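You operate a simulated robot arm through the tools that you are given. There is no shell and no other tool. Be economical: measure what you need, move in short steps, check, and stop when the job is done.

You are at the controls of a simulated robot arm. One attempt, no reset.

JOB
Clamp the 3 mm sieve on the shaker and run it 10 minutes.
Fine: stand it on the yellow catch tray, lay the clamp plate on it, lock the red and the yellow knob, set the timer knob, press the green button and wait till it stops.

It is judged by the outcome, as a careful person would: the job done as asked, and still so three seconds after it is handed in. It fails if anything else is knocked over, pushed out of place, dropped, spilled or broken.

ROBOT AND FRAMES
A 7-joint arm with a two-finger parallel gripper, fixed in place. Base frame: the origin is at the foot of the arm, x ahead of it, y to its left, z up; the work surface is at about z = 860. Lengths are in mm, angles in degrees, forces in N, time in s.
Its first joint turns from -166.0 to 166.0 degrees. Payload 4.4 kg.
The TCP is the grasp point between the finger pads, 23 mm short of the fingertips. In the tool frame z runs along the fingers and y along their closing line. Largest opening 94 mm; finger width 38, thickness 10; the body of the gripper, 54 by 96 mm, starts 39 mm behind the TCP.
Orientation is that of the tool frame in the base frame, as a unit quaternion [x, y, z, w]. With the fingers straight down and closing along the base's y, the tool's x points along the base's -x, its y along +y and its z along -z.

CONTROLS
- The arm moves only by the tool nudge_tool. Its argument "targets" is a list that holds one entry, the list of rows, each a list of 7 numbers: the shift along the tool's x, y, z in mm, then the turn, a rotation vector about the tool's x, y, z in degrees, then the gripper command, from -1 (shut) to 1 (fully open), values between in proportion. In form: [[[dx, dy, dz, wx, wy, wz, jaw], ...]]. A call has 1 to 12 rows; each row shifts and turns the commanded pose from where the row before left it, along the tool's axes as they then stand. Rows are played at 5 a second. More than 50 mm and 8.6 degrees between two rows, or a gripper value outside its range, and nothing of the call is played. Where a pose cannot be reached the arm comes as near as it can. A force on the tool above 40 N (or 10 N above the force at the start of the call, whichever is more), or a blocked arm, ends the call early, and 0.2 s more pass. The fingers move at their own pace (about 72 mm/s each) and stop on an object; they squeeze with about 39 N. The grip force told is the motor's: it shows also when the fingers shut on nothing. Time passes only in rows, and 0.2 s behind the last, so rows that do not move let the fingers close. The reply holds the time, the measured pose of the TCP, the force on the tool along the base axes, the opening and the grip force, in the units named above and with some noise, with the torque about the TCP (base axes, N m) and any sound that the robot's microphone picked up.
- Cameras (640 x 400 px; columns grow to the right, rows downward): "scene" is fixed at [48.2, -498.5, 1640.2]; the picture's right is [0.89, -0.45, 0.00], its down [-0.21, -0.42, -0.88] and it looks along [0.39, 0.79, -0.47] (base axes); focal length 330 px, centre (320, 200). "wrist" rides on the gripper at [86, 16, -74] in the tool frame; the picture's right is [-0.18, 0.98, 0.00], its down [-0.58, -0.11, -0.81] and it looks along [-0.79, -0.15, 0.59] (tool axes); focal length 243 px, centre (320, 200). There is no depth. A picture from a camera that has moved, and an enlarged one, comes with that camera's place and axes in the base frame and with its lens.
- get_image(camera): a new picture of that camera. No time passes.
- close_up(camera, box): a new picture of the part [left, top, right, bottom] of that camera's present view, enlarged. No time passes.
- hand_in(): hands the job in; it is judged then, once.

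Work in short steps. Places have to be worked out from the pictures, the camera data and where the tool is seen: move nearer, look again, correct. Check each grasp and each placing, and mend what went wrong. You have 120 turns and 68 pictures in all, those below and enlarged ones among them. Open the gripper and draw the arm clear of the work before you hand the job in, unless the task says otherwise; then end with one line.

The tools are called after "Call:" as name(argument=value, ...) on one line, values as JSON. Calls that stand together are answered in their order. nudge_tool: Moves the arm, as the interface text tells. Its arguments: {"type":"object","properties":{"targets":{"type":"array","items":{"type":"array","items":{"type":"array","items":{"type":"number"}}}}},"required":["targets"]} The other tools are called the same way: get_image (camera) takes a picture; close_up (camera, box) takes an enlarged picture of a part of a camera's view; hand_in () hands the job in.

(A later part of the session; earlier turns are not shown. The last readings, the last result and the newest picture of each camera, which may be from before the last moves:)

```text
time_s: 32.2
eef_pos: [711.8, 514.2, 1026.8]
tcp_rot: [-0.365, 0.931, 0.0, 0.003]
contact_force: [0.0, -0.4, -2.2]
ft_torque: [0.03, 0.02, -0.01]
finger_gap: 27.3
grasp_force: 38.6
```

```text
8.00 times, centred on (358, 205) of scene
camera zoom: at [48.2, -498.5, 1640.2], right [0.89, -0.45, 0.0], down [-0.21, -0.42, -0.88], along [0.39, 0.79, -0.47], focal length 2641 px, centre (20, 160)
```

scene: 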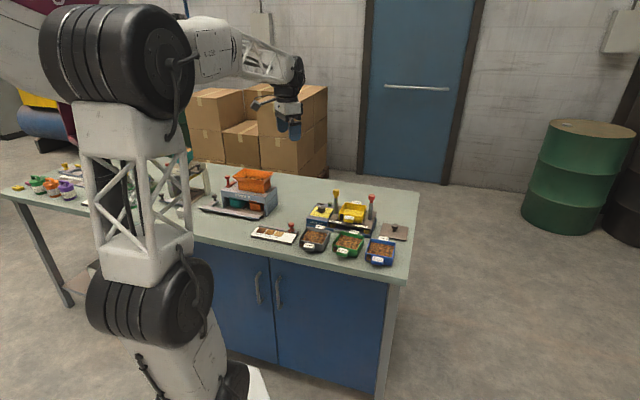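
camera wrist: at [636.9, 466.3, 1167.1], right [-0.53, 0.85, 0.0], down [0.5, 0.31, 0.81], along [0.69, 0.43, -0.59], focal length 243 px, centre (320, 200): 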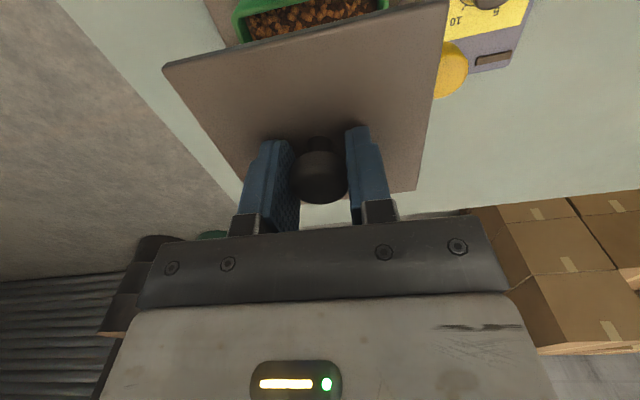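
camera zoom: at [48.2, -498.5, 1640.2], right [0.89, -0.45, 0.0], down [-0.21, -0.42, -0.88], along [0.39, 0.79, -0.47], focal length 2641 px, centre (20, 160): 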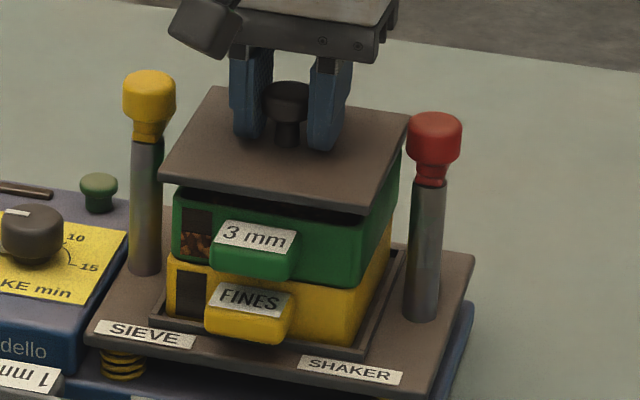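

Well aligned and clear of the knobs. I lower in small steps to contact.

Call:
nudge_tool(targets=[[[0, 0, 3, 0, 0, 0, -1], [0, 0, 3, 0, 0, 0, -1], [0, 0, 2, 0, 0, 0, -1], [0, 0, 1, 0, 0, 0, -1], [0, 0, 1, 0, 0, 0, -1], [0, 0, 0, 0, 0, 0, -1]]])

```text
time_s: 33.6
eef_pos: [712.9, 512.7, 1015.8]
tcp_rot: [-0.365, 0.931, 0.0, 0.003]
contact_force: [-0.5, -0.3, -1.8]
ft_torque: [-0.01, -0.02, -0.01]
finger_gap: 27.2
grasp_force: 38.8
```

Call:
nudge_tool(targets=[[[0, 0, 1.5, 0, 0, 0, -1], [0, 0, 1.5, 0, 0, 0, -1], [0, 0, 1, 0, 0, 0, -1], [0, 0, 0, 0, 0, 0, -1]]])

Call:
close_up(camera="scene", box=[325, 180, 390, 230])

```text
time_s: 34.6
eef_pos: [711.4, 513.7, 1014.4]
tcp_rot: [-0.365, 0.931, 0.0, 0.003]
contact_force: [0.6, 2.0, 7.5]
ft_torque: [0.03, -0.05, -0.04]
finger_gap: 27.1
grasp_force: 39.3
```

```text
8.00 times, centred on (358, 205) of scene
camera zoom: at [48.2, -498.5, 1640.2], right [0.89, -0.45, 0.0], down [-0.21, -0.42, -0.88], along [0.39, 0.79, -0.47], focal length 2641 px, centre (20, 160)
```

zoom: 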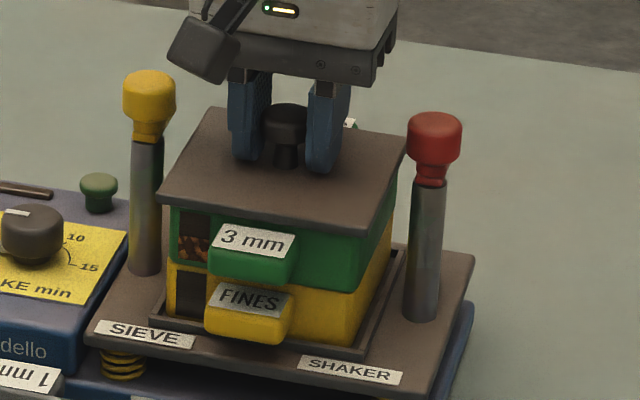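

Plate rests on the sieve. I open a little and rise straight up.

Call:
nudge_tool(targets=[[[0, 0, -0.5, 0, 0, 0, -0.2], [0, 0, 0, 0, 0, 0, 0.0], [0, 0, 0, 0, 0, 0, 0.0], [0, 0, -10, 0, 0, 0, 0.0], [0, 0, -20, 0, 0, 0, 0.0], [0, 0, -40, 0, 0, 0, 0.0], [0, 0, -45, 0, 0, 0, 0.0], [40, 0, 0, 0, 0, 0, 0.0], [45, 0, 0, 0, 0, 0, 0.0], [0, 0, 0, 0, 0, 0, 0]]])

Call:
get_image(camera="wrist")

Call:
close_up(camera="scene", box=[300, 170, 390, 230])

```text
time_s: 36.9
eef_pos: [649.1, 456.4, 1127.9]
tcp_rot: [-0.365, 0.931, 0.0, 0.003]
contact_force: [1.3, -0.1, 0.5]
ft_torque: [0.0, 0.02, -0.03]
finger_gap: 46.9
grasp_force: 0.1
```

```text
24 pictures are left
camera wrist: at [573.6, 408.4, 1201.8], right [-0.53, 0.85, 0.0], down [0.5, 0.31, 0.81], along [0.69, 0.43, -0.59], focal length 243 px, centre (320, 200)
```

wrist: 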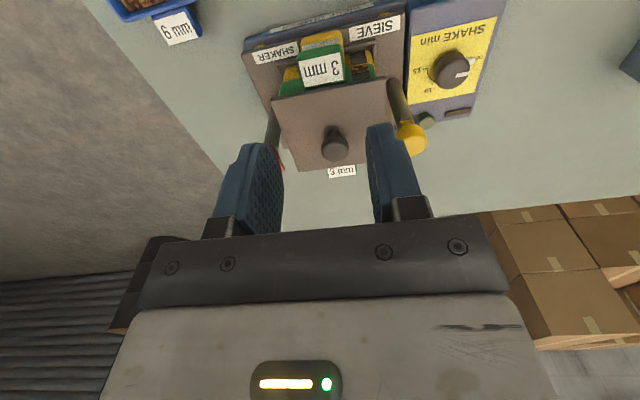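

```text
6.67 times, centred on (345, 200) of scene
camera zoom: at [48.2, -498.5, 1640.2], right [0.89, -0.45, 0.0], down [-0.21, -0.42, -0.88], along [0.39, 0.79, -0.47], focal length 2200 px, centre (153, 200)
```

zoom: 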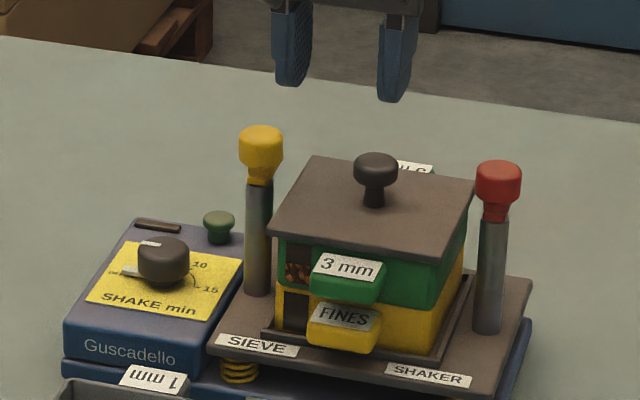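

The plate lies properly. Now I view both clamp knobs from above by moving back over the post line.

Call:
nudge_tool(targets=[[[-45, 0, 0, 0, 0, 0, 0.0], [-35, 0, 0, 0, 0, 0, 0.0], [0, 0, 0, 0, 0, 0, 0]]])

Call:
close_up(camera="wrist", box=[190, 10, 490, 210])

```text
time_s: 37.6
eef_pos: [708.4, 511.2, 1128.2]
tcp_rot: [-0.366, 0.931, 0.0, 0.003]
contact_force: [-0.2, -1.1, 1.0]
ft_torque: [0.0, 0.04, -0.01]
finger_gap: 46.8
grasp_force: 0.0
```

```text
2.00 times, centred on (340, 110) of wrist
camera zoom: at [633.2, 462.7, 1202.3], right [-0.53, 0.85, 0.0], down [0.5, 0.31, 0.81], along [0.69, 0.43, -0.59], focal length 485 px, centre (280, 380)
```

zoom: 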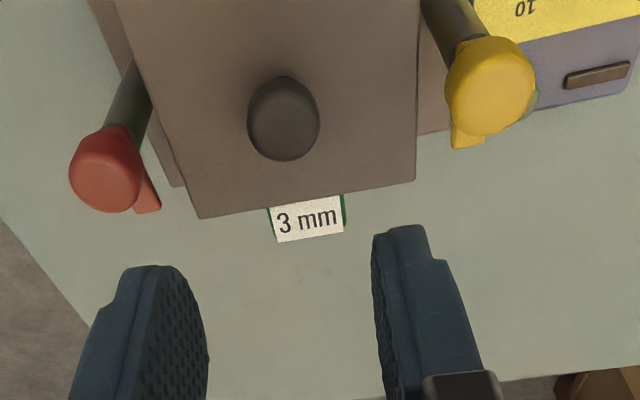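

Both tabs point back (unlocked); locking means turning each tab about 90° over the plate. Red knob axis ≈(764,461), yellow ≈(658,566). I hover over the red knob.

Call:
nudge_tool(targets=[[[-3, -37, 0, 0, 0, 0, 0.1], [-3.5, -37.6, 20, 0, 0, 0, 0.1], [0, 0, 40, 0, 0, 0, 0.1], [0, 0, 0, 0, 0, 0, 0.1]]])

Call:
close_up(camera="wrist", box=[190, 60, 490, 260])

Call:
close_up(camera="scene", box=[320, 160, 400, 230])

```text
time_s: 38.6
eef_pos: [764.8, 459.3, 1067.7]
tcp_rot: [-0.365, 0.931, 0.001, 0.003]
contact_force: [-0.3, -0.2, -0.5]
ft_torque: [0.02, 0.0, -0.04]
finger_gap: 51.7
grasp_force: 0.0
```

```text
2.00 times, centred on (340, 160) of wrist
camera zoom: at [689.4, 411.5, 1142.4], right [-0.53, 0.85, 0.0], down [0.5, 0.31, 0.81], along [0.69, 0.43, -0.59], focal length 485 px, centre (280, 280)
```

zoom: 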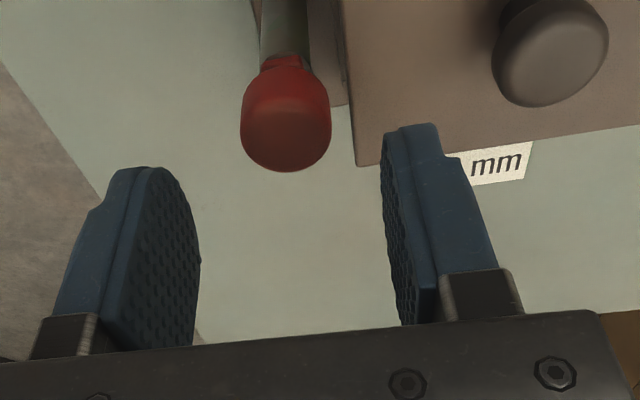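

```text
5.71 times, centred on (360, 195) of scene
camera zoom: at [48.2, -498.5, 1640.2], right [0.89, -0.45, 0.0], down [-0.21, -0.42, -0.88], along [0.39, 0.79, -0.47], focal length 1886 px, centre (91, 229)
```

zoom: 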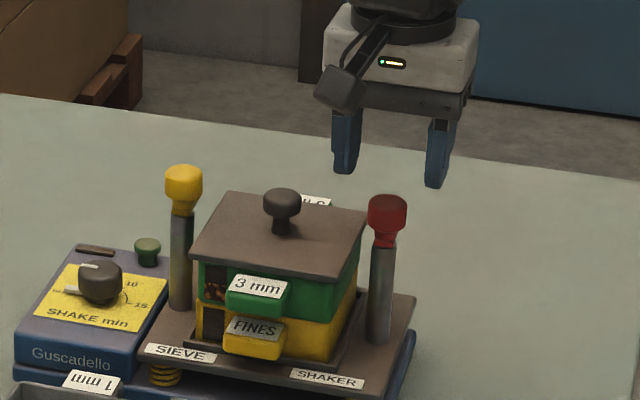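

The knob is centred (within 2 mm). I descend to TCP z≈1030 and close gently.

Call:
nudge_tool(targets=[[[-1.5, 1, 18, 0, 0, 0, 0.1], [0, 0, 14, 0, 0, 0, 0.1], [0, 0, 5, 0, 0, 0, 0.1], [0, 0, 0, 0, 0, 0, -0.2], [0, 0, 0, 0, 0, 0, -1], [0, 0, 0, 0, 0, 0, -1], [0, 0, 0, 0, 0, 0, -1]]])

Call:
close_up(camera="scene", box=[320, 160, 400, 230])

```text
time_s: 40.2
eef_pos: [764.8, 462.5, 1031.2]
tcp_rot: [-0.364, 0.931, 0.0, 0.002]
contact_force: [11.1, -10.1, -2.1]
ft_torque: [-0.19, -0.29, -0.07]
finger_gap: 27.4
grasp_force: 44.5
```

```text
5.71 times, centred on (360, 195) of scene
camera zoom: at [48.2, -498.5, 1640.2], right [0.89, -0.45, 0.0], down [-0.21, -0.42, -0.88], along [0.39, 0.79, -0.47], focal length 1886 px, centre (91, 229)
```

zoom: 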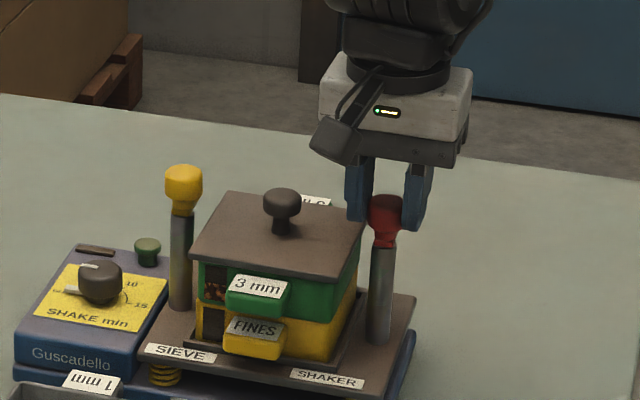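

Gripped at 27 mm, with a 15 N sideways load showing I'm ~1–2 mm off in tool y. I relieve it.

Call:
nudge_tool(targets=[[[0, -1.2, 0, 0, 0, 0, -1], [0, 0, 0, 0, 0, 0, -1]]])

```text
time_s: 40.9
eef_pos: [765.5, 460.5, 1031.1]
tcp_rot: [-0.367, 0.93, 0.0, 0.003]
contact_force: [-0.4, 0.4, -1.9]
ft_torque: [0.08, -0.08, 0.0]
finger_gap: 27.4
grasp_force: 45.0
```

Load gone. I turn the red knob so its tab swings over the plate (counter-clockwise from above), first 24°.

Call:
nudge_tool(targets=[[[0, 0, 0, 0, 0, -8, -1], [0, 0, 0, 0, 0, -8, -1], [0, 0, 0, 0, 0, -8, -1], [0, 0, 0, 0, 0, 0, -1]]])

Call:
close_up(camera="scene", box=[320, 160, 400, 230])

```text
time_s: 41.9
eef_pos: [766.2, 460.3, 1031.5]
tcp_rot: [-0.551, 0.834, -0.001, 0.004]
contact_force: [27.5, 0.0, -6.8]
ft_torque: [0.33, -0.76, -0.05]
finger_gap: 27.6
grasp_force: 45.7
```

```text
5.71 times, centred on (360, 195) of scene
camera zoom: at [48.2, -498.5, 1640.2], right [0.89, -0.45, 0.0], down [-0.21, -0.42, -0.88], along [0.39, 0.79, -0.47], focal length 1886 px, centre (91, 229)
```

zoom: 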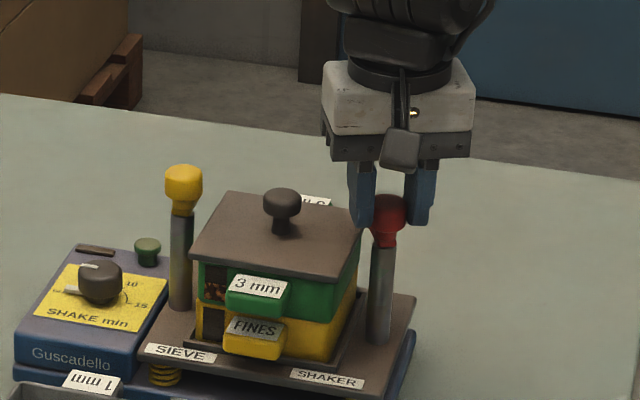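

The knob turns with little torque, but the side load says the axis is ~2 mm further in +x. I shift there and continue.

Call:
nudge_tool(targets=[[[-0.9, -2, 0, 0, 0, 0, -1], [0, 0, 0, 0, 0, 0, -1]]])

```text
time_s: 42.5
eef_pos: [766.1, 459.9, 1031.6]
tcp_rot: [-0.551, 0.835, 0.0, 0.003]
contact_force: [-32.2, -20.1, 5.3]
ft_torque: [-0.19, 0.67, 0.06]
finger_gap: 27.5
grasp_force: 44.4
```

Overshot; I go back half of it.

Call:
nudge_tool(targets=[[[0.8, 0.9, 0, 0, 0, 0, -1], [0, 0, 0, 0, 0, 0, -1]]])

```text
time_s: 43.0
eef_pos: [766.3, 461.4, 1031.8]
tcp_rot: [-0.551, 0.835, -0.001, 0.004]
contact_force: [-6.7, -0.8, -1.4]
ft_torque: [-0.35, 0.32, 0.03]
finger_gap: 27.7
grasp_force: 45.0
```

Load is near zero. I continue turning 24°.

Call:
nudge_tool(targets=[[[0, 0, 0, 0, 0, -8, -1], [0, 0, 0, 0, 0, -8, -1], [0, 0, 0, 0, 0, -8, -1], [0, 0, 0, 0, 0, 0, -1]]])

Call:
close_up(camera="wrist", box=[190, 40, 490, 240])

```text
time_s: 44.0
eef_pos: [766.2, 461.4, 1031.8]
tcp_rot: [0.713, -0.702, 0.002, -0.004]
contact_force: [23.4, 3.9, -10.6]
ft_torque: [0.47, -0.56, -0.03]
finger_gap: 27.7
grasp_force: 45.2
```

```text
2.00 times, centred on (340, 140) of wrist
camera zoom: at [751.5, 373.0, 1106.0], right [-0.99, 0.17, -0.01], down [0.09, 0.58, 0.81], along [0.14, 0.8, -0.59], focal length 485 px, centre (280, 320)
```

zoom: 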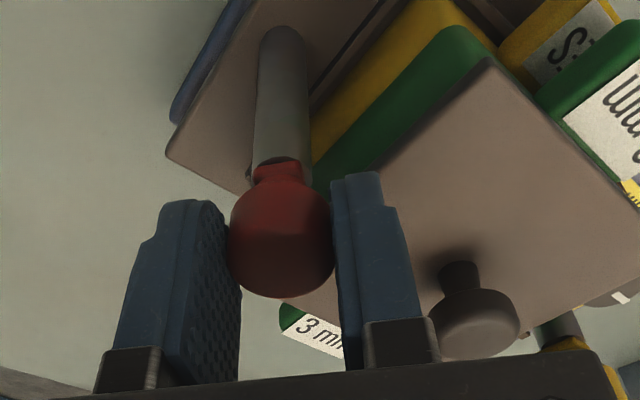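

Turned with the tool (tab is hidden straight ahead). I relieve the side load and turn the remaining ~42°, in two parts.

Call:
nudge_tool(targets=[[[0, -0.8, 0, 0, 0, 0, -1], [0, 0, 0, 0, 0, -8, -1], [0, 0, 0, 0, 0, -8, -1], [0, 0, 0, 0, 0, -5, -1], [0, 0, 0, 0, 0, 0, -1]]])

```text
time_s: 45.2
eef_pos: [768.4, 460.3, 1030.0]
tcp_rot: [0.829, -0.56, 0.002, -0.003]
contact_force: [35.5, 7.0, -7.6]
ft_torque: [0.3, -0.79, -0.1]
finger_gap: 27.4
grasp_force: 44.8
```

Relieving again (+1.1 mm in x).

Call:
nudge_tool(targets=[[[0.4, -1.1, 0, 0, 0, 0, -1], [0, 0, 0, 0, 0, 0, -1]]])

```text
time_s: 45.9
eef_pos: [769.9, 460.4, 1031.0]
tcp_rot: [0.829, -0.56, 0.001, -0.002]
contact_force: [12.4, 1.3, -0.7]
ft_torque: [-0.19, -0.35, -0.02]
finger_gap: 27.6
grasp_force: 44.3
```

Call:
nudge_tool(targets=[[[0.2, -0.5, 0, 0, 0, -7, -1], [0, 0, 0, 0, 0, -7, -1], [0, 0, 0, 0, 0, -7, -1], [0, 0, 0, 0, 0, 0, -1]]])

Call:
close_up(camera="scene", box=[330, 170, 390, 220])

```text
time_s: 46.9
eef_pos: [769.4, 461.8, 1031.4]
tcp_rot: [0.917, -0.399, 0.002, -0.004]
contact_force: [3.7, 13.1, 5.0]
ft_torque: [0.6, 0.12, 0.03]
finger_gap: 27.5
grasp_force: 45.2
```

```text
8.00 times, centred on (360, 195) of scene
camera zoom: at [48.2, -498.5, 1640.2], right [0.89, -0.45, 0.0], down [-0.21, -0.42, -0.88], along [0.39, 0.79, -0.47], focal length 2641 px, centre (0, 240)
```

zoom: 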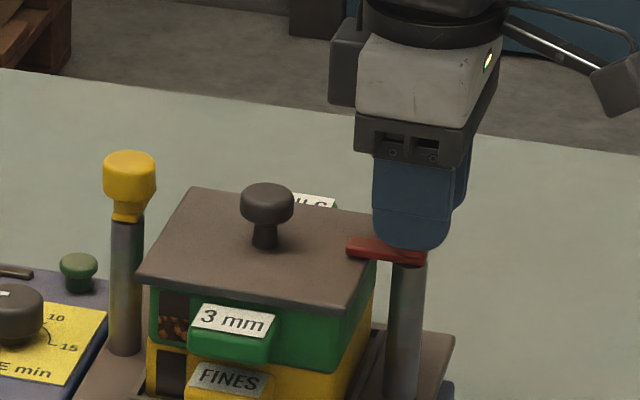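

The red tab now lies over the plate, in line with the posts. I release, rise, and go over the yellow knob.

Call:
nudge_tool(targets=[[[0, 0, 0, 0, 0, 0, -0.1], [0, 0, 0, 0, 0, 0, 0.1], [0, 0, 0, 0, 0, 0, 0.1], [0, 0, -20, 0, 0, 0, 0.1], [0, 0, -20, 0, 0, 0, 0.1], [0, 0, 0, 0, 0, 0, 0.1]]])

Call:
close_up(camera="scene", box=[330, 170, 390, 220])

```text
time_s: 48.2
eef_pos: [768.5, 459.7, 1071.9]
tcp_rot: [0.917, -0.4, 0.002, -0.002]
contact_force: [-0.7, -0.2, -0.4]
ft_torque: [0.01, 0.02, -0.02]
finger_gap: 51.7
grasp_force: 0.1
```

```text
8.00 times, centred on (360, 195) of scene
camera zoom: at [48.2, -498.5, 1640.2], right [0.89, -0.45, 0.0], down [-0.21, -0.42, -0.88], along [0.39, 0.79, -0.47], focal length 2641 px, centre (0, 240)
```

zoom: 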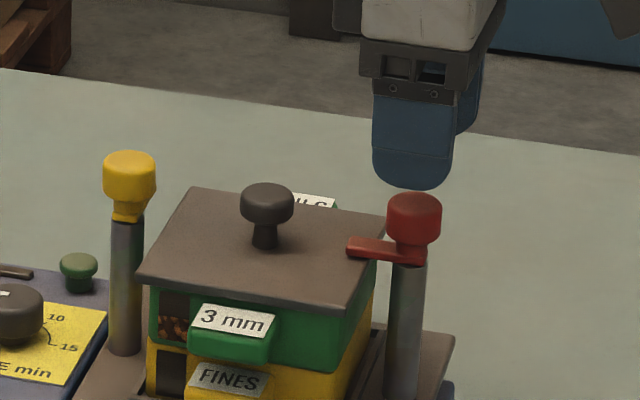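

Locked red verified. I move to the yellow knob at the same yaw (closing line along the axis), since turning back to 43° gives the clockwise 90° it needs.

Call:
nudge_tool(targets=[[[-38, 2, 0, 0, 0, 0, 0.1], [-38, 2, 0, 0, 0, 0, 0.1], [-38, 2, 0, 0, 0, 0, 0.1], [-39, 2.5, 0, 0, 0, 0, 0.1], [0, 0, 0, 0, 0, 0, 0.1], [0, 0, 0, 0, 0, 0, 0.1]]])

Call:
close_up(camera="wrist", box=[190, 60, 490, 260])

```text
time_s: 49.6
eef_pos: [657.2, 567.9, 1070.6]
tcp_rot: [0.916, -0.4, 0.001, -0.002]
contact_force: [0.2, 0.1, 0.5]
ft_torque: [0.03, 0.01, -0.01]
finger_gap: 52.0
grasp_force: 0.0
```

```text
2.00 times, centred on (340, 160) of wrist
camera zoom: at [703.5, 492.1, 1145.7], right [-0.85, -0.53, -0.01], down [-0.32, 0.5, 0.81], along [-0.43, 0.68, -0.59], focal length 485 px, centre (280, 280)
```

zoom: 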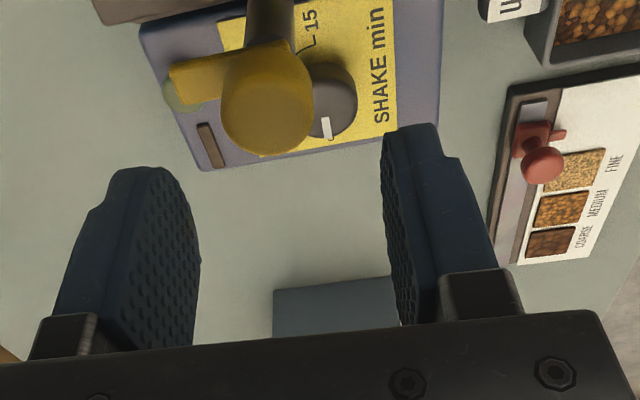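

The yellow axis is ~3 mm back and ~7 mm in tool −y by comparison with the red view; its tab points left (unlocked). I correct, lower to z≈1034 and grip.

Call:
nudge_tool(targets=[[[3, -6.5, 0, 0, 0, 0, 0.1], [0, 0, 18, 0, 0, 0, 0.1], [0, 0, 14, 0, 0, 0, 0.1], [0, 0, 4.5, 0, 0, 0, 0.1], [0, 0, 0, 0, 0, 0, -0.25], [0, 0, 0, 0, 0, 0, -0.5], [0, 0, 0, 0, 0, 0, -1], [0, 0, 0, 0, 0, 0, -1]]])

```text
time_s: 51.2
eef_pos: [663.8, 567.1, 1034.4]
tcp_rot: [0.916, -0.401, 0.001, 0.0]
contact_force: [-39.1, -33.2, 14.4]
ft_torque: [-0.93, 1.14, 0.02]
finger_gap: 27.5
grasp_force: 39.3
stopped in row 7: the force on the tool passed its limit (the readings are from after the stop); the commanded pose is now the measured one
```

Side load 51 N in tool +y: I moved too far. I shift +1.8 mm in y.

Call:
nudge_tool(targets=[[[0, 1.8, 0, 0, 0, 0, -1], [0, 0, 0, 0, 0, 0, -1]]])

```text
time_s: 51.8
eef_pos: [662.4, 567.9, 1034.9]
tcp_rot: [0.916, -0.4, 0.001, -0.001]
contact_force: [-13.5, -14.4, 6.3]
ft_torque: [-0.4, 0.28, -0.01]
finger_gap: 27.3
grasp_force: 45.2
```

Call:
nudge_tool(targets=[[[0, 0.9, 0, 0, 0, 0, -1], [0, 0, 0, 0, 0, 8, -1], [0, 0, 0, 0, 0, 8, -1], [0, 0, 0, 0, 0, 0, -1]]])

```text
time_s: 52.8
eef_pos: [663.1, 567.8, 1034.1]
tcp_rot: [0.851, -0.524, 0.002, -0.001]
contact_force: [-11.8, -3.7, 8.3]
ft_torque: [-0.22, 0.26, 0.02]
finger_gap: 27.2
grasp_force: 44.5
```

Turning freely. Small relief and 24° more.

Call:
nudge_tool(targets=[[[0, 0.5, 0, 0, 0, 8, -1], [0, 0, 0, 0, 0, 8, -1], [0, 0, 0, 0, 0, 8, -1], [0, 0, 0, 0, 0, 0, -1]]])

```text
time_s: 53.8
eef_pos: [661.6, 566.8, 1034.9]
tcp_rot: [0.725, -0.689, 0.001, -0.001]
contact_force: [-23.4, 2.2, 12.0]
ft_torque: [-0.01, 0.58, 0.08]
finger_gap: 27.2
grasp_force: 44.9
```

Call:
nudge_tool(targets=[[[0, 0.9, 0, 0, 0, 0, -1], [0, 0, 0, 0, 0, 8, -1], [0, 0, 0, 0, 0, 8, -1], [0, 0, 0, 0, 0, 8, -1], [0, 0, 0, 0, 0, 0, -1]]])

Call:
close_up(camera="scene", box=[330, 170, 390, 220])

```text
time_s: 55.0
eef_pos: [661.4, 566.4, 1035.7]
tcp_rot: [-0.564, 0.825, -0.001, 0.002]
contact_force: [-28.6, 5.6, 14.9]
ft_torque: [0.21, 0.68, 0.08]
finger_gap: 27.1
grasp_force: 44.6
```

```text
8.00 times, centred on (360, 195) of scene
camera zoom: at [48.2, -498.5, 1640.2], right [0.89, -0.45, 0.0], down [-0.21, -0.42, -0.88], along [0.39, 0.79, -0.47], focal length 2641 px, centre (0, 240)
```

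zoom: 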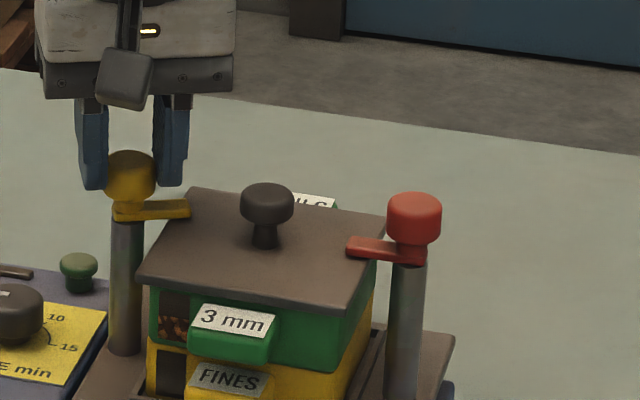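

Yellow tab is coming over the plate; 25° remain. Relief and finish.

Call:
nudge_tool(targets=[[[0.2, 1.1, -0.4, 0, 0, 0, -1], [0, 0, 0, 0, 0, 8.5, -1], [0, 0, 0, 0, 0, 8.5, -1], [0, 0, 0, 0, 0, 8.5, -1], [0, 0, 0, 0, 0, 0, -1]]])

```text
time_s: 56.2
eef_pos: [658.5, 568.1, 1034.8]
tcp_rot: [-0.369, 0.93, -0.001, 0.001]
contact_force: [-31.3, 22.4, 4.7]
ft_torque: [0.33, 0.96, 0.07]
finger_gap: 27.2
grasp_force: 45.0
```

Turned 90°. I relieve the load, release, rise and check.

Call:
nudge_tool(targets=[[[0, 1.4, 0, 0, 0, 0, -1], [0, 0, 0, 0, 0, 0, -0.1], [0, 0, 0, 0, 0, 0, 0.1], [0, 0, 0, 0, 0, 0, 0.1], [0, 0, -20, 0, 0, 0, 0.1], [0, 0, -30, 0, 0, 0, 0.1], [0, 0, -40, 0, 0, 0, 0.1], [0, 0, 0, 0, 0, 0, 0.1]]])

Call:
close_up(camera="scene", box=[305, 170, 385, 230])

```text
time_s: 58.0
eef_pos: [657.4, 566.5, 1124.2]
tcp_rot: [-0.369, 0.93, 0.0, 0.0]
contact_force: [0.5, 0.9, -0.3]
ft_torque: [0.05, 0.02, 0.01]
finger_gap: 51.7
grasp_force: 0.1
```

```text
6.67 times, centred on (345, 200) of scene
camera zoom: at [48.2, -498.5, 1640.2], right [0.89, -0.45, 0.0], down [-0.21, -0.42, -0.88], along [0.39, 0.79, -0.47], focal length 2200 px, centre (153, 200)
```

zoom: 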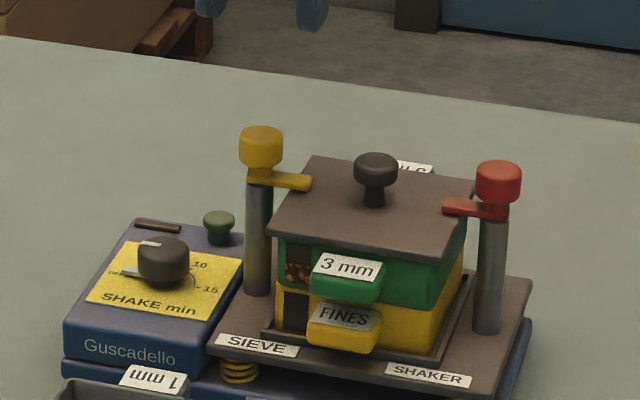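

Both tabs are over the plate. Now the timer: its knob is at about (604,588,944). I hover near it for a close look at the dial.

Call:
nudge_tool(targets=[[[6, 26, 0, 0, 0, 0, 0], [7, 26, 0, 0, 0, 0, 0], [0, 0, 32, 0, 0, 0, 0], [0, 0, 30, 0, 0, 0, 0], [0, 0, 0, 0, 0, 0, 0]]])

Call:
close_up(camera="wrist", box=[190, 0, 490, 200])

```text
time_s: 59.2
eef_pos: [614.0, 597.8, 1063.6]
tcp_rot: [-0.369, 0.929, -0.001, 0.001]
contact_force: [-0.4, -0.3, 0.7]
ft_torque: [0.01, -0.02, 0.02]
finger_gap: 46.8
grasp_force: 0.1
```

```text
2.00 times, centred on (340, 100) of wrist
camera zoom: at [539.2, 548.4, 1137.6], right [-0.54, 0.84, 0.0], down [0.5, 0.32, 0.81], along [0.68, 0.44, -0.59], focal length 485 px, centre (280, 400)
```

zoom: 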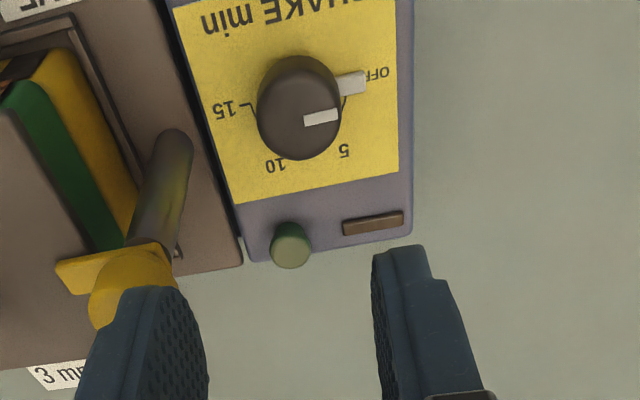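

The pointer is at OFF (+y side); marks are 60° apart, so 10 min needs 120° clockwise (from above). The yellow post limits hand rotation, so I'll use two grips with the closing line near the axis. I turn the tool to yaw −12° above the knob and look.

Call:
nudge_tool(targets=[[[-6, 5, 0, 0, 0, 0, 0.4], [0, 0, 0, 0, 0, 8, 0.4], [0, 0, 0, 0, 0, 8, 0.4], [0, 0, 0, 0, 0, 8, 0.4], [0, 0, 0, 0, 0, 8, 0.4], [0, 0, 0, 0, 0, 8, 0.4], [0, 0, 0, 0, 0, 8, 0.4], [0, 0, 0, 0, 0, 7, 0.4], [0, 0, 0, 0, 0, 0, 0.4]]])

Call:
close_up(camera="wrist", box=[190, 20, 490, 220])

```text
time_s: 61.2
eef_pos: [613.8, 604.6, 1062.1]
tcp_rot: [0.101, 0.995, 0.0, 0.002]
contact_force: [-0.1, -0.1, -1.6]
ft_torque: [-0.02, 0.05, -0.01]
finger_gap: 66.0
grasp_force: 0.0
```

```text
2.00 times, centred on (340, 120) of wrist
camera zoom: at [532.5, 637.2, 1137.4], right [0.38, 0.92, 0.0], down [0.54, -0.22, 0.81], along [0.75, -0.31, -0.59], focal length 485 px, centre (280, 360)
```

zoom: 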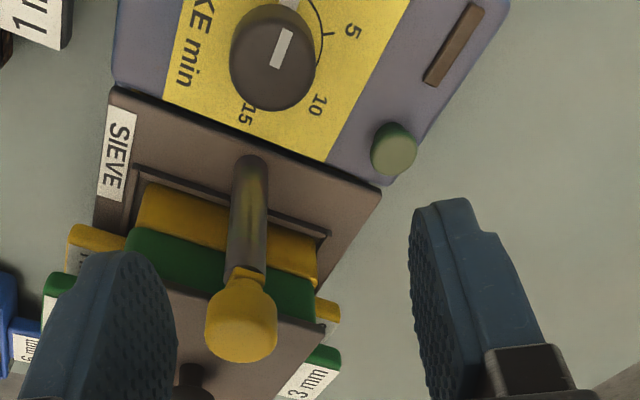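

Two views agree: timer knob at (610,602), top z≈937. I centre, descend to z≈942, and grip.

Call:
nudge_tool(targets=[[[3, -4, 20, 0, 0, 0, 0.3], [0, 0, 40, 0, 0, 0, 0.3], [0, 0, 40, 0, 0, 0, 0.3], [0, 0, 15, 0, 0, 0, 0.3], [0, 0, 5, 0, 0, 0, 0.3], [0, 0, 0, 0, 0, 0, 0.3]]])

Call:
close_up(camera="wrist", box=[190, 60, 490, 260])

```text
time_s: 62.0
eef_pos: [610.9, 602.5, 976.4]
tcp_rot: [0.102, 0.995, 0.002, 0.004]
contact_force: [-0.4, 1.1, 11.3]
ft_torque: [-0.32, -0.52, 0.02]
finger_gap: 60.9
grasp_force: 0.1
stopped in row 4: the force on the tool passed its limit (the readings are from after the stop); the commanded pose is now the measured one
```

```text
2.00 times, centred on (340, 160) of wrist
camera zoom: at [529.5, 634.7, 1051.4], right [0.38, 0.93, 0.01], down [0.54, -0.23, 0.81], along [0.75, -0.3, -0.59], focal length 485 px, centre (280, 280)
```

zoom: 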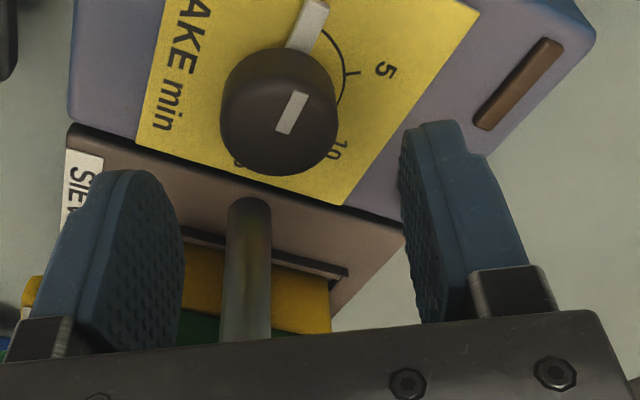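

The hand's rear bulge touched the yellow knob top at z≈976 (torque points there). I raise, yaw to +8°, and tilt the hand 24° leaning away from the post, so it can reach the timer knob.

Call:
nudge_tool(targets=[[[0, 0, -25, 0, 0, 0, 0.3], [0, 0, -25, 0, 0, 0, 0.3], [0, 0, 0, 0, 0, -8, 0.3], [0, 0, 0, 0, 0, -8, 0.3], [0, 0, 0, 0, 0, -4, 0.3], [0, 0, 0, 0, -8, 0, 0.3], [0, 0, 0, 0, -8, 0, 0.3], [0, 0, 0, 0, -8, 0, 0.3], [0, 0, 0, 0, 0, 0, 0.3]]])

Call:
close_up(camera="wrist", box=[170, 0, 470, 200])

Call:
close_up(camera="scene", box=[300, 160, 390, 230])

```text
time_s: 64.0
eef_pos: [611.8, 602.5, 1026.3]
tcp_rot: [-0.07, 0.975, 0.017, 0.212]
contact_force: [0.3, -0.1, -0.3]
ft_torque: [0.0, 0.0, -0.03]
finger_gap: 60.9
grasp_force: 0.0
```

```text
2.00 times, centred on (320, 100) of wrist
camera zoom: at [500.2, 601.2, 1058.4], right [0.02, 1.0, 0.08], down [0.21, -0.08, 0.97], along [0.98, -0.01, -0.21], focal length 485 px, centre (320, 400)
```

zoom: 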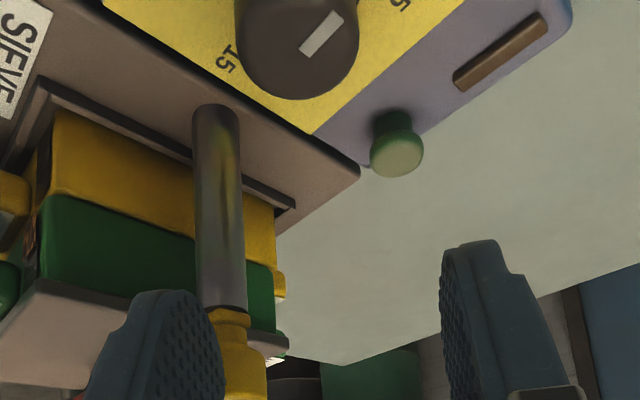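

```text
5.71 times, centred on (345, 195) of scene
camera zoom: at [48.2, -498.5, 1640.2], right [0.89, -0.45, 0.0], down [-0.21, -0.42, -0.88], along [0.39, 0.79, -0.47], focal length 1886 px, centre (177, 229)
```

zoom: 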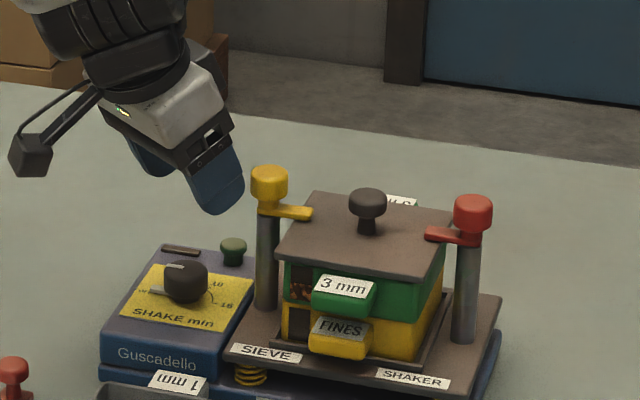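

This view confirms the knob centre (610,602). I descend straight down with the tilted hand to z≈948.

Call:
nudge_tool(targets=[[[8.1, 0, 18.3, 0, 0, 0, 0.3], [8.1, 0, 18.3, 0, 0, 0, 0.3], [8.1, 0, 18.3, 0, 0, 0, 0.3], [4, 0, 9.2, 0, 0, 0, 0.3], [3.3, 0, 7.3, 0, 0, 0, 0.3], [0, 0, 0, 0, 0, 0, 0.3]]])

```text
time_s: 65.4
eef_pos: [613.0, 602.5, 947.5]
tcp_rot: [-0.071, 0.975, 0.018, 0.211]
contact_force: [-0.4, -0.6, -0.8]
ft_torque: [0.02, 0.0, 0.01]
finger_gap: 61.0
grasp_force: 0.0
```

No contact. I recentre by 2 mm and close on the knob.

Call:
nudge_tool(targets=[[[1.8, 0, -0.8, 0, 0, 0, 0.1], [0, 0, 0, 0, 0, 0, -0.1], [0, 0, 0, 0, 0, 0, -0.3], [0, 0, 0, 0, 0, 0, -1], [0, 0, 0, 0, 0, 0, -1]]])

Call:
close_up(camera="wrist", box=[170, 40, 470, 240])

```text
time_s: 66.6
eef_pos: [609.0, 603.6, 948.1]
tcp_rot: [-0.07, 0.975, 0.017, 0.211]
contact_force: [-0.5, 23.3, -4.4]
ft_torque: [0.64, 0.05, -0.05]
finger_gap: 33.7
grasp_force: 45.2
```

```text
2.00 times, centred on (320, 140) of wrist
camera zoom: at [499.1, 602.3, 980.3], right [0.02, 1.0, 0.08], down [0.21, -0.08, 0.97], along [0.98, -0.01, -0.21], focal length 485 px, centre (320, 320)
```

zoom: 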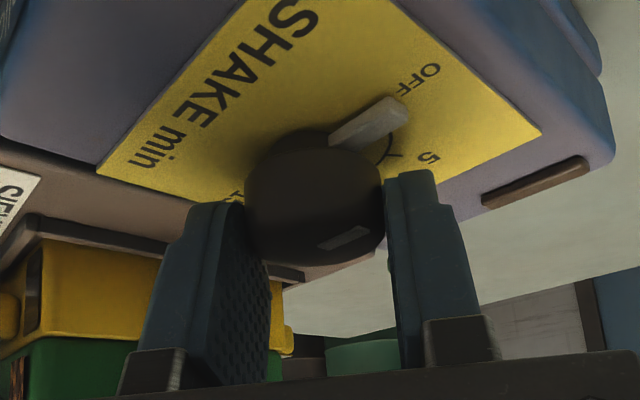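

Gripped (33.7 mm). I relieve the 23 N side load and turn clockwise about the vertical, first 16°.

Call:
nudge_tool(targets=[[[0, 0.9, 0, 0, 0, 0, -1], [0, 0, 0, 3.25, 0, 7.31, -1], [0, 0, 0, 3.25, 0, 7.31, -1], [0, 0, 0, 0, 0, 0, -1]]])

```text
time_s: 67.6
eef_pos: [608.5, 602.8, 948.3]
tcp_rot: [0.066, 0.975, -0.012, 0.211]
contact_force: [-6.3, 6.3, -0.6]
ft_torque: [0.24, 0.15, -0.01]
finger_gap: 33.5
grasp_force: 44.7
```

Good, low forces. Another 24°.

Call:
nudge_tool(targets=[[[0, 0.2, 0, 3.25, 0, 7.31, -1], [0, 0, 0, 3.25, 0, 7.31, -1], [0, 0, 0, 3.25, 0, 7.31, -1], [0, 0, 0, 0, 0, 0, -1]]])

```text
time_s: 68.6
eef_pos: [610.4, 602.3, 947.5]
tcp_rot: [0.268, 0.94, -0.053, 0.203]
contact_force: [-5.6, -0.2, -0.7]
ft_torque: [0.16, 0.25, 0.02]
finger_gap: 33.4
grasp_force: 44.9
```

Continuing 24° more.

Call:
nudge_tool(targets=[[[0, 0, 0, 3.25, 0, 7.31, -1], [0, 0, 0, 3.25, 0, 7.31, -1], [0, 0, 0, 3.25, 0, 7.31, -1], [0, 0, 0, 0, 0, 0, -1]]])

Call:
close_up(camera="wrist", box=[170, 40, 470, 240])

```text
time_s: 69.6
eef_pos: [609.4, 603.3, 949.1]
tcp_rot: [0.458, 0.864, -0.094, 0.186]
contact_force: [-13.3, -4.4, -0.3]
ft_torque: [-0.62, 0.03, -0.04]
finger_gap: 33.5
grasp_force: 44.9
```

```text
2.00 times, centred on (320, 140) of wrist
camera zoom: at [561.7, 701.6, 981.1], right [0.91, 0.41, 0.08], down [0.02, -0.23, 0.97], along [0.42, -0.88, -0.22], focal length 485 px, centre (320, 320)
```

zoom: 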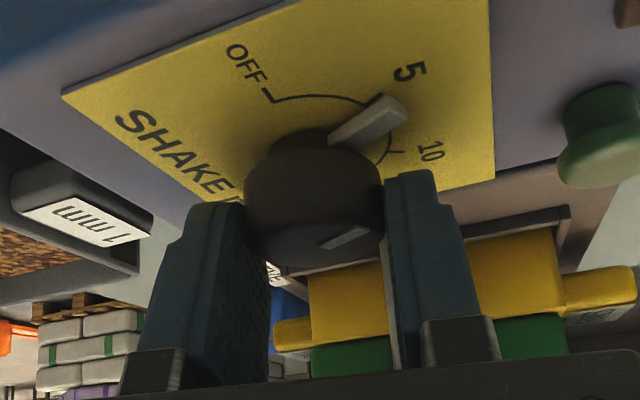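

Pointer is just past 5 as expected (64° turned). I relieve slightly and turn 24° more.

Call:
nudge_tool(targets=[[[0, -0.3, 0, 3.25, 0, 7.31, -1], [0, 0, 0, 3.25, 0, 7.31, -1], [0, 0, 0, 3.25, 0, 7.31, -1], [0, 0, 0, 0, 0, 0, -1]]])

```text
time_s: 70.6
eef_pos: [610.8, 602.1, 947.7]
tcp_rot: [0.629, 0.75, -0.129, 0.16]
contact_force: [-2.6, -2.4, -8.5]
ft_torque: [-0.14, -0.14, 0.04]
finger_gap: 33.5
grasp_force: 45.2
```

No joint limit yet (88° turned). 16° more, then check.

Call:
nudge_tool(targets=[[[0, 0, 0, 3.25, 0, 7.31, -1], [0, 0, 0, 3.25, 0, 7.31, -1], [0, 0, 0, 0, 0, 0, -1]]])

```text
time_s: 71.4
eef_pos: [611.0, 602.8, 947.4]
tcp_rot: [0.727, 0.655, -0.149, 0.14]
contact_force: [2.7, 6.0, -11.3]
ft_torque: [1.12, -0.22, 0.01]
finger_gap: 33.6
grasp_force: 44.4
```

Call:
nudge_tool(targets=[[[0, 0, 0, 3.25, 0, 7.31, -1], [0, 0, 0, 3.2, 0, 7.2, -1], [0, 0, 0, 0, 0, 0, -1]]])

Call:
close_up(camera="wrist", box=[170, 40, 470, 240])

```text
time_s: 72.2
eef_pos: [609.6, 602.2, 948.4]
tcp_rot: [0.81, 0.55, -0.168, 0.118]
contact_force: [10.5, 5.1, -7.3]
ft_torque: [-0.5, -0.07, 0.02]
finger_gap: 33.3
grasp_force: 45.0
```

```text
2.00 times, centred on (320, 140) of wrist
camera zoom: at [664.8, 697.5, 982.2], right [0.85, -0.52, 0.08], down [-0.18, -0.15, 0.97], along [-0.49, -0.84, -0.23], focal length 485 px, centre (320, 320)
```

zoom: 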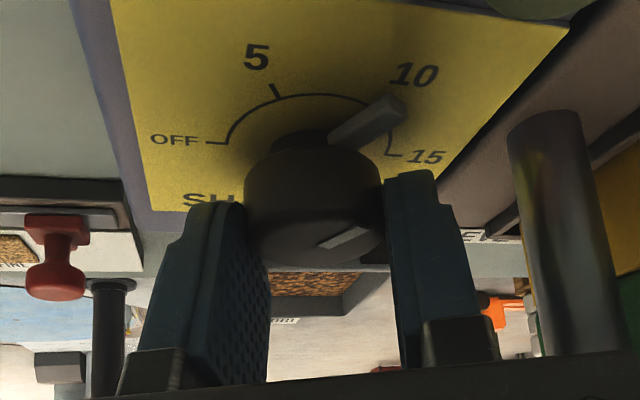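

Geometry check: tick 5 at 75°, 15 at −45°, pointer at ≈14.5° – exactly at 10. I open, rise a little, then slide away from the post while rising.

Call:
nudge_tool(targets=[[[0, 0, 0, 0, 0, 0, -0.1], [0, 0, 0, 0, 0, 0, 0.05], [0, 0, 0, 0, 0, 0, 0.05], [-2, 0, -4.6, 0, 0, 0, 0.05], [-2, 0, -4.6, 0, 0, 0, 0.05], [14.2, 0, -17.3, 0, 0, 0, 0.05], [10, 0, -26.4, 0, 0, 0, 0.05], [0, 0, -40, 0, 0, 0, 0.05], [0, 0, -40, 0, 0, 0, 0.05]]])

Call:
close_up(camera="scene", box=[300, 170, 390, 230])

```text
time_s: 74.2
eef_pos: [635.9, 669.0, 1061.7]
tcp_rot: [0.809, 0.55, -0.169, 0.118]
contact_force: [-0.3, -0.4, -1.2]
ft_torque: [-0.06, 0.02, 0.0]
finger_gap: 49.4
grasp_force: 0.1
```

```text
6.67 times, centred on (345, 200) of scene
camera zoom: at [48.2, -498.5, 1640.2], right [0.89, -0.45, 0.0], down [-0.21, -0.42, -0.88], along [0.39, 0.79, -0.47], focal length 2200 px, centre (153, 200)
```

zoom: 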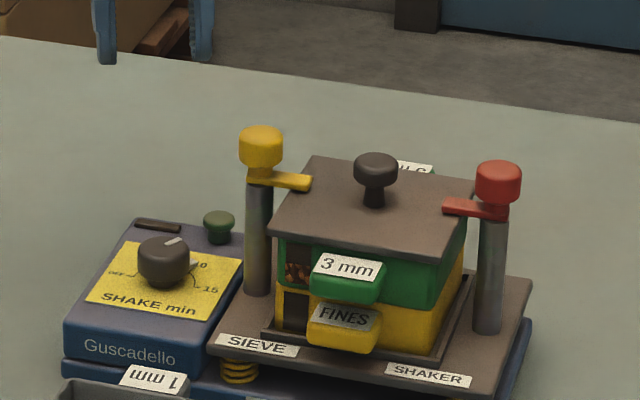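

Timer points to 10, everything else in place. The green button triangulates to (671,638.5), top z≈920. I untilt and yaw back to about −11°, keeping the hand bulge away from the post, gripper closing.

Call:
nudge_tool(targets=[[[0, 0, 0, 0, 8, 0, -1], [0, 0, 0, 0, 8, 0, -1], [0, 0, 0, 0, 8, 0, -1], [0, 0, 0, 0, 0, -8.4, -1], [0, 0, 0, 0, 0, -8.4, -1], [0, 0, 0, 0, 0, -8.4, -1], [0, 0, 0, 0, 0, -8.4, -1], [0, 0, 0, 0, 0, -8.4, -1], [0, 0, 0, 0, 0, -8.4, -1], [0, 0, 0, 0, 0, -8.4, -1], [0, 0, 0, 0, 0, -8.4, -1], [0, 0, 0, 0, 0, -8.4, -1]]])

Call:
nudge_tool(targets=[[[0, 0, 0, 0, 0, -8.4, -1], [0, 0, 0, 0, 0, -8.4, -1], [0, 0, 0, 0, 0, -8.4, -1], [0, 0, 0, 0, 0, 0, -1]]])

```text
time_s: 76.8
eef_pos: [636.6, 668.2, 1062.1]
tcp_rot: [0.308, 0.951, 0.003, 0.002]
contact_force: [0.6, -0.2, -0.1]
ft_torque: [-0.01, -0.03, -0.01]
finger_gap: 0.2
grasp_force: 39.2
```

```text
time_s: 77.8
eef_pos: [634.8, 668.6, 1060.8]
tcp_rot: [0.093, 0.996, 0.002, 0.004]
contact_force: [-0.6, -0.3, 0.9]
ft_torque: [-0.02, -0.03, 0.0]
finger_gap: 0.0
grasp_force: 39.2
```

I move over the button and lower to ~20 mm above it, then look.

Call:
nudge_tool(targets=[[[-20, -11.5, 0, 0, 0, 0, -1], [-20.5, -11.5, 0, 0, 0, 0, -1], [0, 0, 35, 0, 0, 0, -1], [0, 0, 35, 0, 0, 0, -1], [0, 0, 25, 0, 0, 0, -1], [0, 0, 0, 0, 0, 0, -1]]])

Call:
close_up(camera="wrist", box=[190, 40, 490, 240])

```text
time_s: 79.2
eef_pos: [672.4, 640.4, 967.2]
tcp_rot: [0.094, 0.996, 0.003, 0.004]
contact_force: [0.2, -0.7, 0.3]
ft_torque: [0.0, 0.01, -0.01]
finger_gap: 0.3
grasp_force: 39.0
```

```text
2.00 times, centred on (340, 140) of wrist
camera zoom: at [589.1, 671.0, 1041.6], right [0.36, 0.93, 0.01], down [0.54, -0.22, 0.81], along [0.76, -0.29, -0.59], focal length 485 px, centre (280, 320)
```

zoom: 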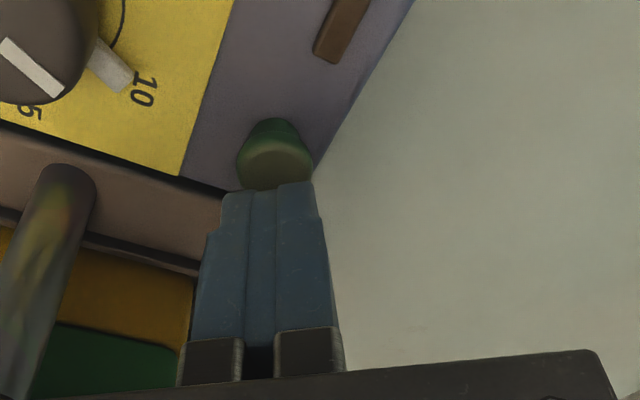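

The button lies 1–2 mm from the tool axis, and the pointer reads 10. I correct and press down gently.

Call:
nudge_tool(targets=[[[1.2, -1.6, 8, 0, 0, 0, -1], [0, 0, 8, 0, 0, 0, -1], [0, 0, 3, 0, 0, 0, -1], [0, 0, 2, 0, 0, 0, -1], [0, 0, 2, 0, 0, 0, -1]]])

```text
time_s: 80.4
eef_pos: [671.2, 639.2, 944.5]
tcp_rot: [0.095, 0.996, 0.003, 0.003]
contact_force: [-2.0, -1.8, 5.5]
ft_torque: [0.0, 0.06, 0.0]
finger_gap: 0.0
grasp_force: 39.0
heard: click
```

A click was heard. I lift off and listen.

Call:
nudge_tool(targets=[[[0, 0, -10, 0, 0, 0, -1], [0, 0, -30, 0, 0, 0, -1], [0, 0, -40, 0, 0, 0, -1], [0, 0, 0, 0, 0, 0, -1], [0, 0, 0, 0, 0, 0, -1]]])

```text
time_s: 81.6
eef_pos: [670.4, 638.4, 1024.6]
tcp_rot: [0.094, 0.996, 0.001, 0.004]
contact_force: [-0.1, 0.3, 0.1]
ft_torque: [0.0, -0.01, 0.01]
finger_gap: 0.0
grasp_force: 39.6
```

No running sound reported; I raise further, wait, and look.

Call:
nudge_tool(targets=[[[20, 20, -40, 0, 0, 0, -1], [40, 20, -20, 0, 0, 0, -1], [0, 0, 0, 0, 0, 0, -1], [0, 0, 0, 0, 0, 0, 0], [0, 0, 0, 0, 0, 0, 0], [0, 0, 0, 0, 0, 0, 0]]])

Call:
close_up(camera="scene", box=[300, 170, 390, 230])

```text
time_s: 83.0
eef_pos: [618.5, 687.9, 1083.2]
tcp_rot: [0.094, 0.996, 0.002, 0.004]
contact_force: [0.7, 0.1, 0.1]
ft_torque: [-0.01, -0.02, 0.0]
finger_gap: 46.9
grasp_force: 0.0
```

```text
6.67 times, centred on (345, 200) of scene
camera zoom: at [48.2, -498.5, 1640.2], right [0.89, -0.45, 0.0], down [-0.21, -0.42, -0.88], along [0.39, 0.79, -0.47], focal length 2200 px, centre (153, 200)
```

zoom: 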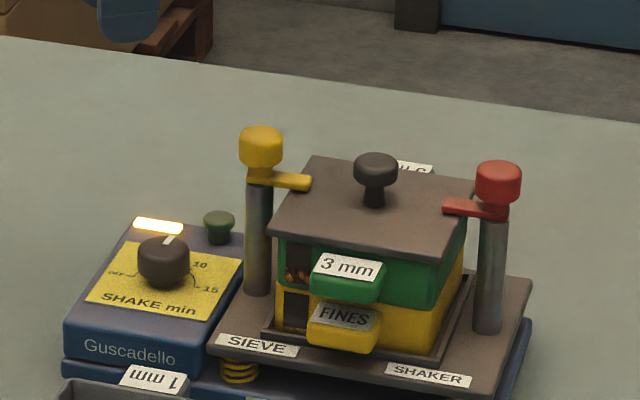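

The lamp is lit: it is running and the dial is winding down. I wait.

Call:
nudge_tool(targets=[[[0, 0, 0, 0, 0, 0, 0], [0, 0, 0, 0, 0, 0, 0], [0, 0, 0, 0, 0, 0, 0], [0, 0, 0, 0, 0, 0, 0], [0, 0, 0, 0, 0, 0, 0], [0, 0, 0, 0, 0, 0, 0], [0, 0, 0, 0, 0, 0, 0], [0, 0, 0, 0, 0, 0, 0], [0, 0, 0, 0, 0, 0, 0], [0, 0, 0, 0, 0, 0, 0], [0, 0, 0, 0, 0, 0, 0], [0, 0, 0, 0, 0, 0, 0]]])

Call:
nudge_tool(targets=[[[0, 0, 0, 0, 0, 0, 0], [0, 0, 0, 0, 0, 0, 0], [0, 0, 0, 0, 0, 0, 0], [0, 0, 0, 0, 0, 0, 0], [0, 0, 0, 0, 0, 0, 0], [0, 0, 0, 0, 0, 0, 0], [0, 0, 0, 0, 0, 0, 0], [0, 0, 0, 0, 0, 0, 0], [0, 0, 0, 0, 0, 0, 0], [0, 0, 0, 0, 0, 0, 0], [0, 0, 0, 0, 0, 0, 0], [0, 0, 0, 0, 0, 0, 0]]])

Call:
nudge_tool(targets=[[[0, 0, 0, 0, 0, 0, 0], [0, 0, 0, 0, 0, 0, 0], [0, 0, 0, 0, 0, 0, 0], [0, 0, 0, 0, 0, 0, 0], [0, 0, 0, 0, 0, 0, 0], [0, 0, 0, 0, 0, 0, 0], [0, 0, 0, 0, 0, 0, 0], [0, 0, 0, 0, 0, 0, 0], [0, 0, 0, 0, 0, 0, 0], [0, 0, 0, 0, 0, 0, 0], [0, 0, 0, 0, 0, 0, 0], [0, 0, 0, 0, 0, 0, 0]]])

```text
time_s: 85.6
eef_pos: [618.4, 688.3, 1084.0]
tcp_rot: [0.094, 0.996, 0.003, 0.003]
contact_force: [0.0, 0.2, 0.6]
ft_torque: [0.02, 0.0, -0.01]
finger_gap: 46.8
grasp_force: 0.1
```

```text
time_s: 88.2
eef_pos: [619.3, 688.7, 1084.4]
tcp_rot: [0.094, 0.996, 0.002, 0.004]
contact_force: [0.1, -0.2, 1.0]
ft_torque: [0.02, 0.01, 0.0]
finger_gap: 47.1
grasp_force: 0.0
```

```text
time_s: 90.8
eef_pos: [619.2, 688.8, 1082.8]
tcp_rot: [0.095, 0.996, 0.003, 0.005]
contact_force: [0.2, -0.2, 0.4]
ft_torque: [0.02, -0.02, 0.03]
finger_gap: 46.9
grasp_force: 0.0
```

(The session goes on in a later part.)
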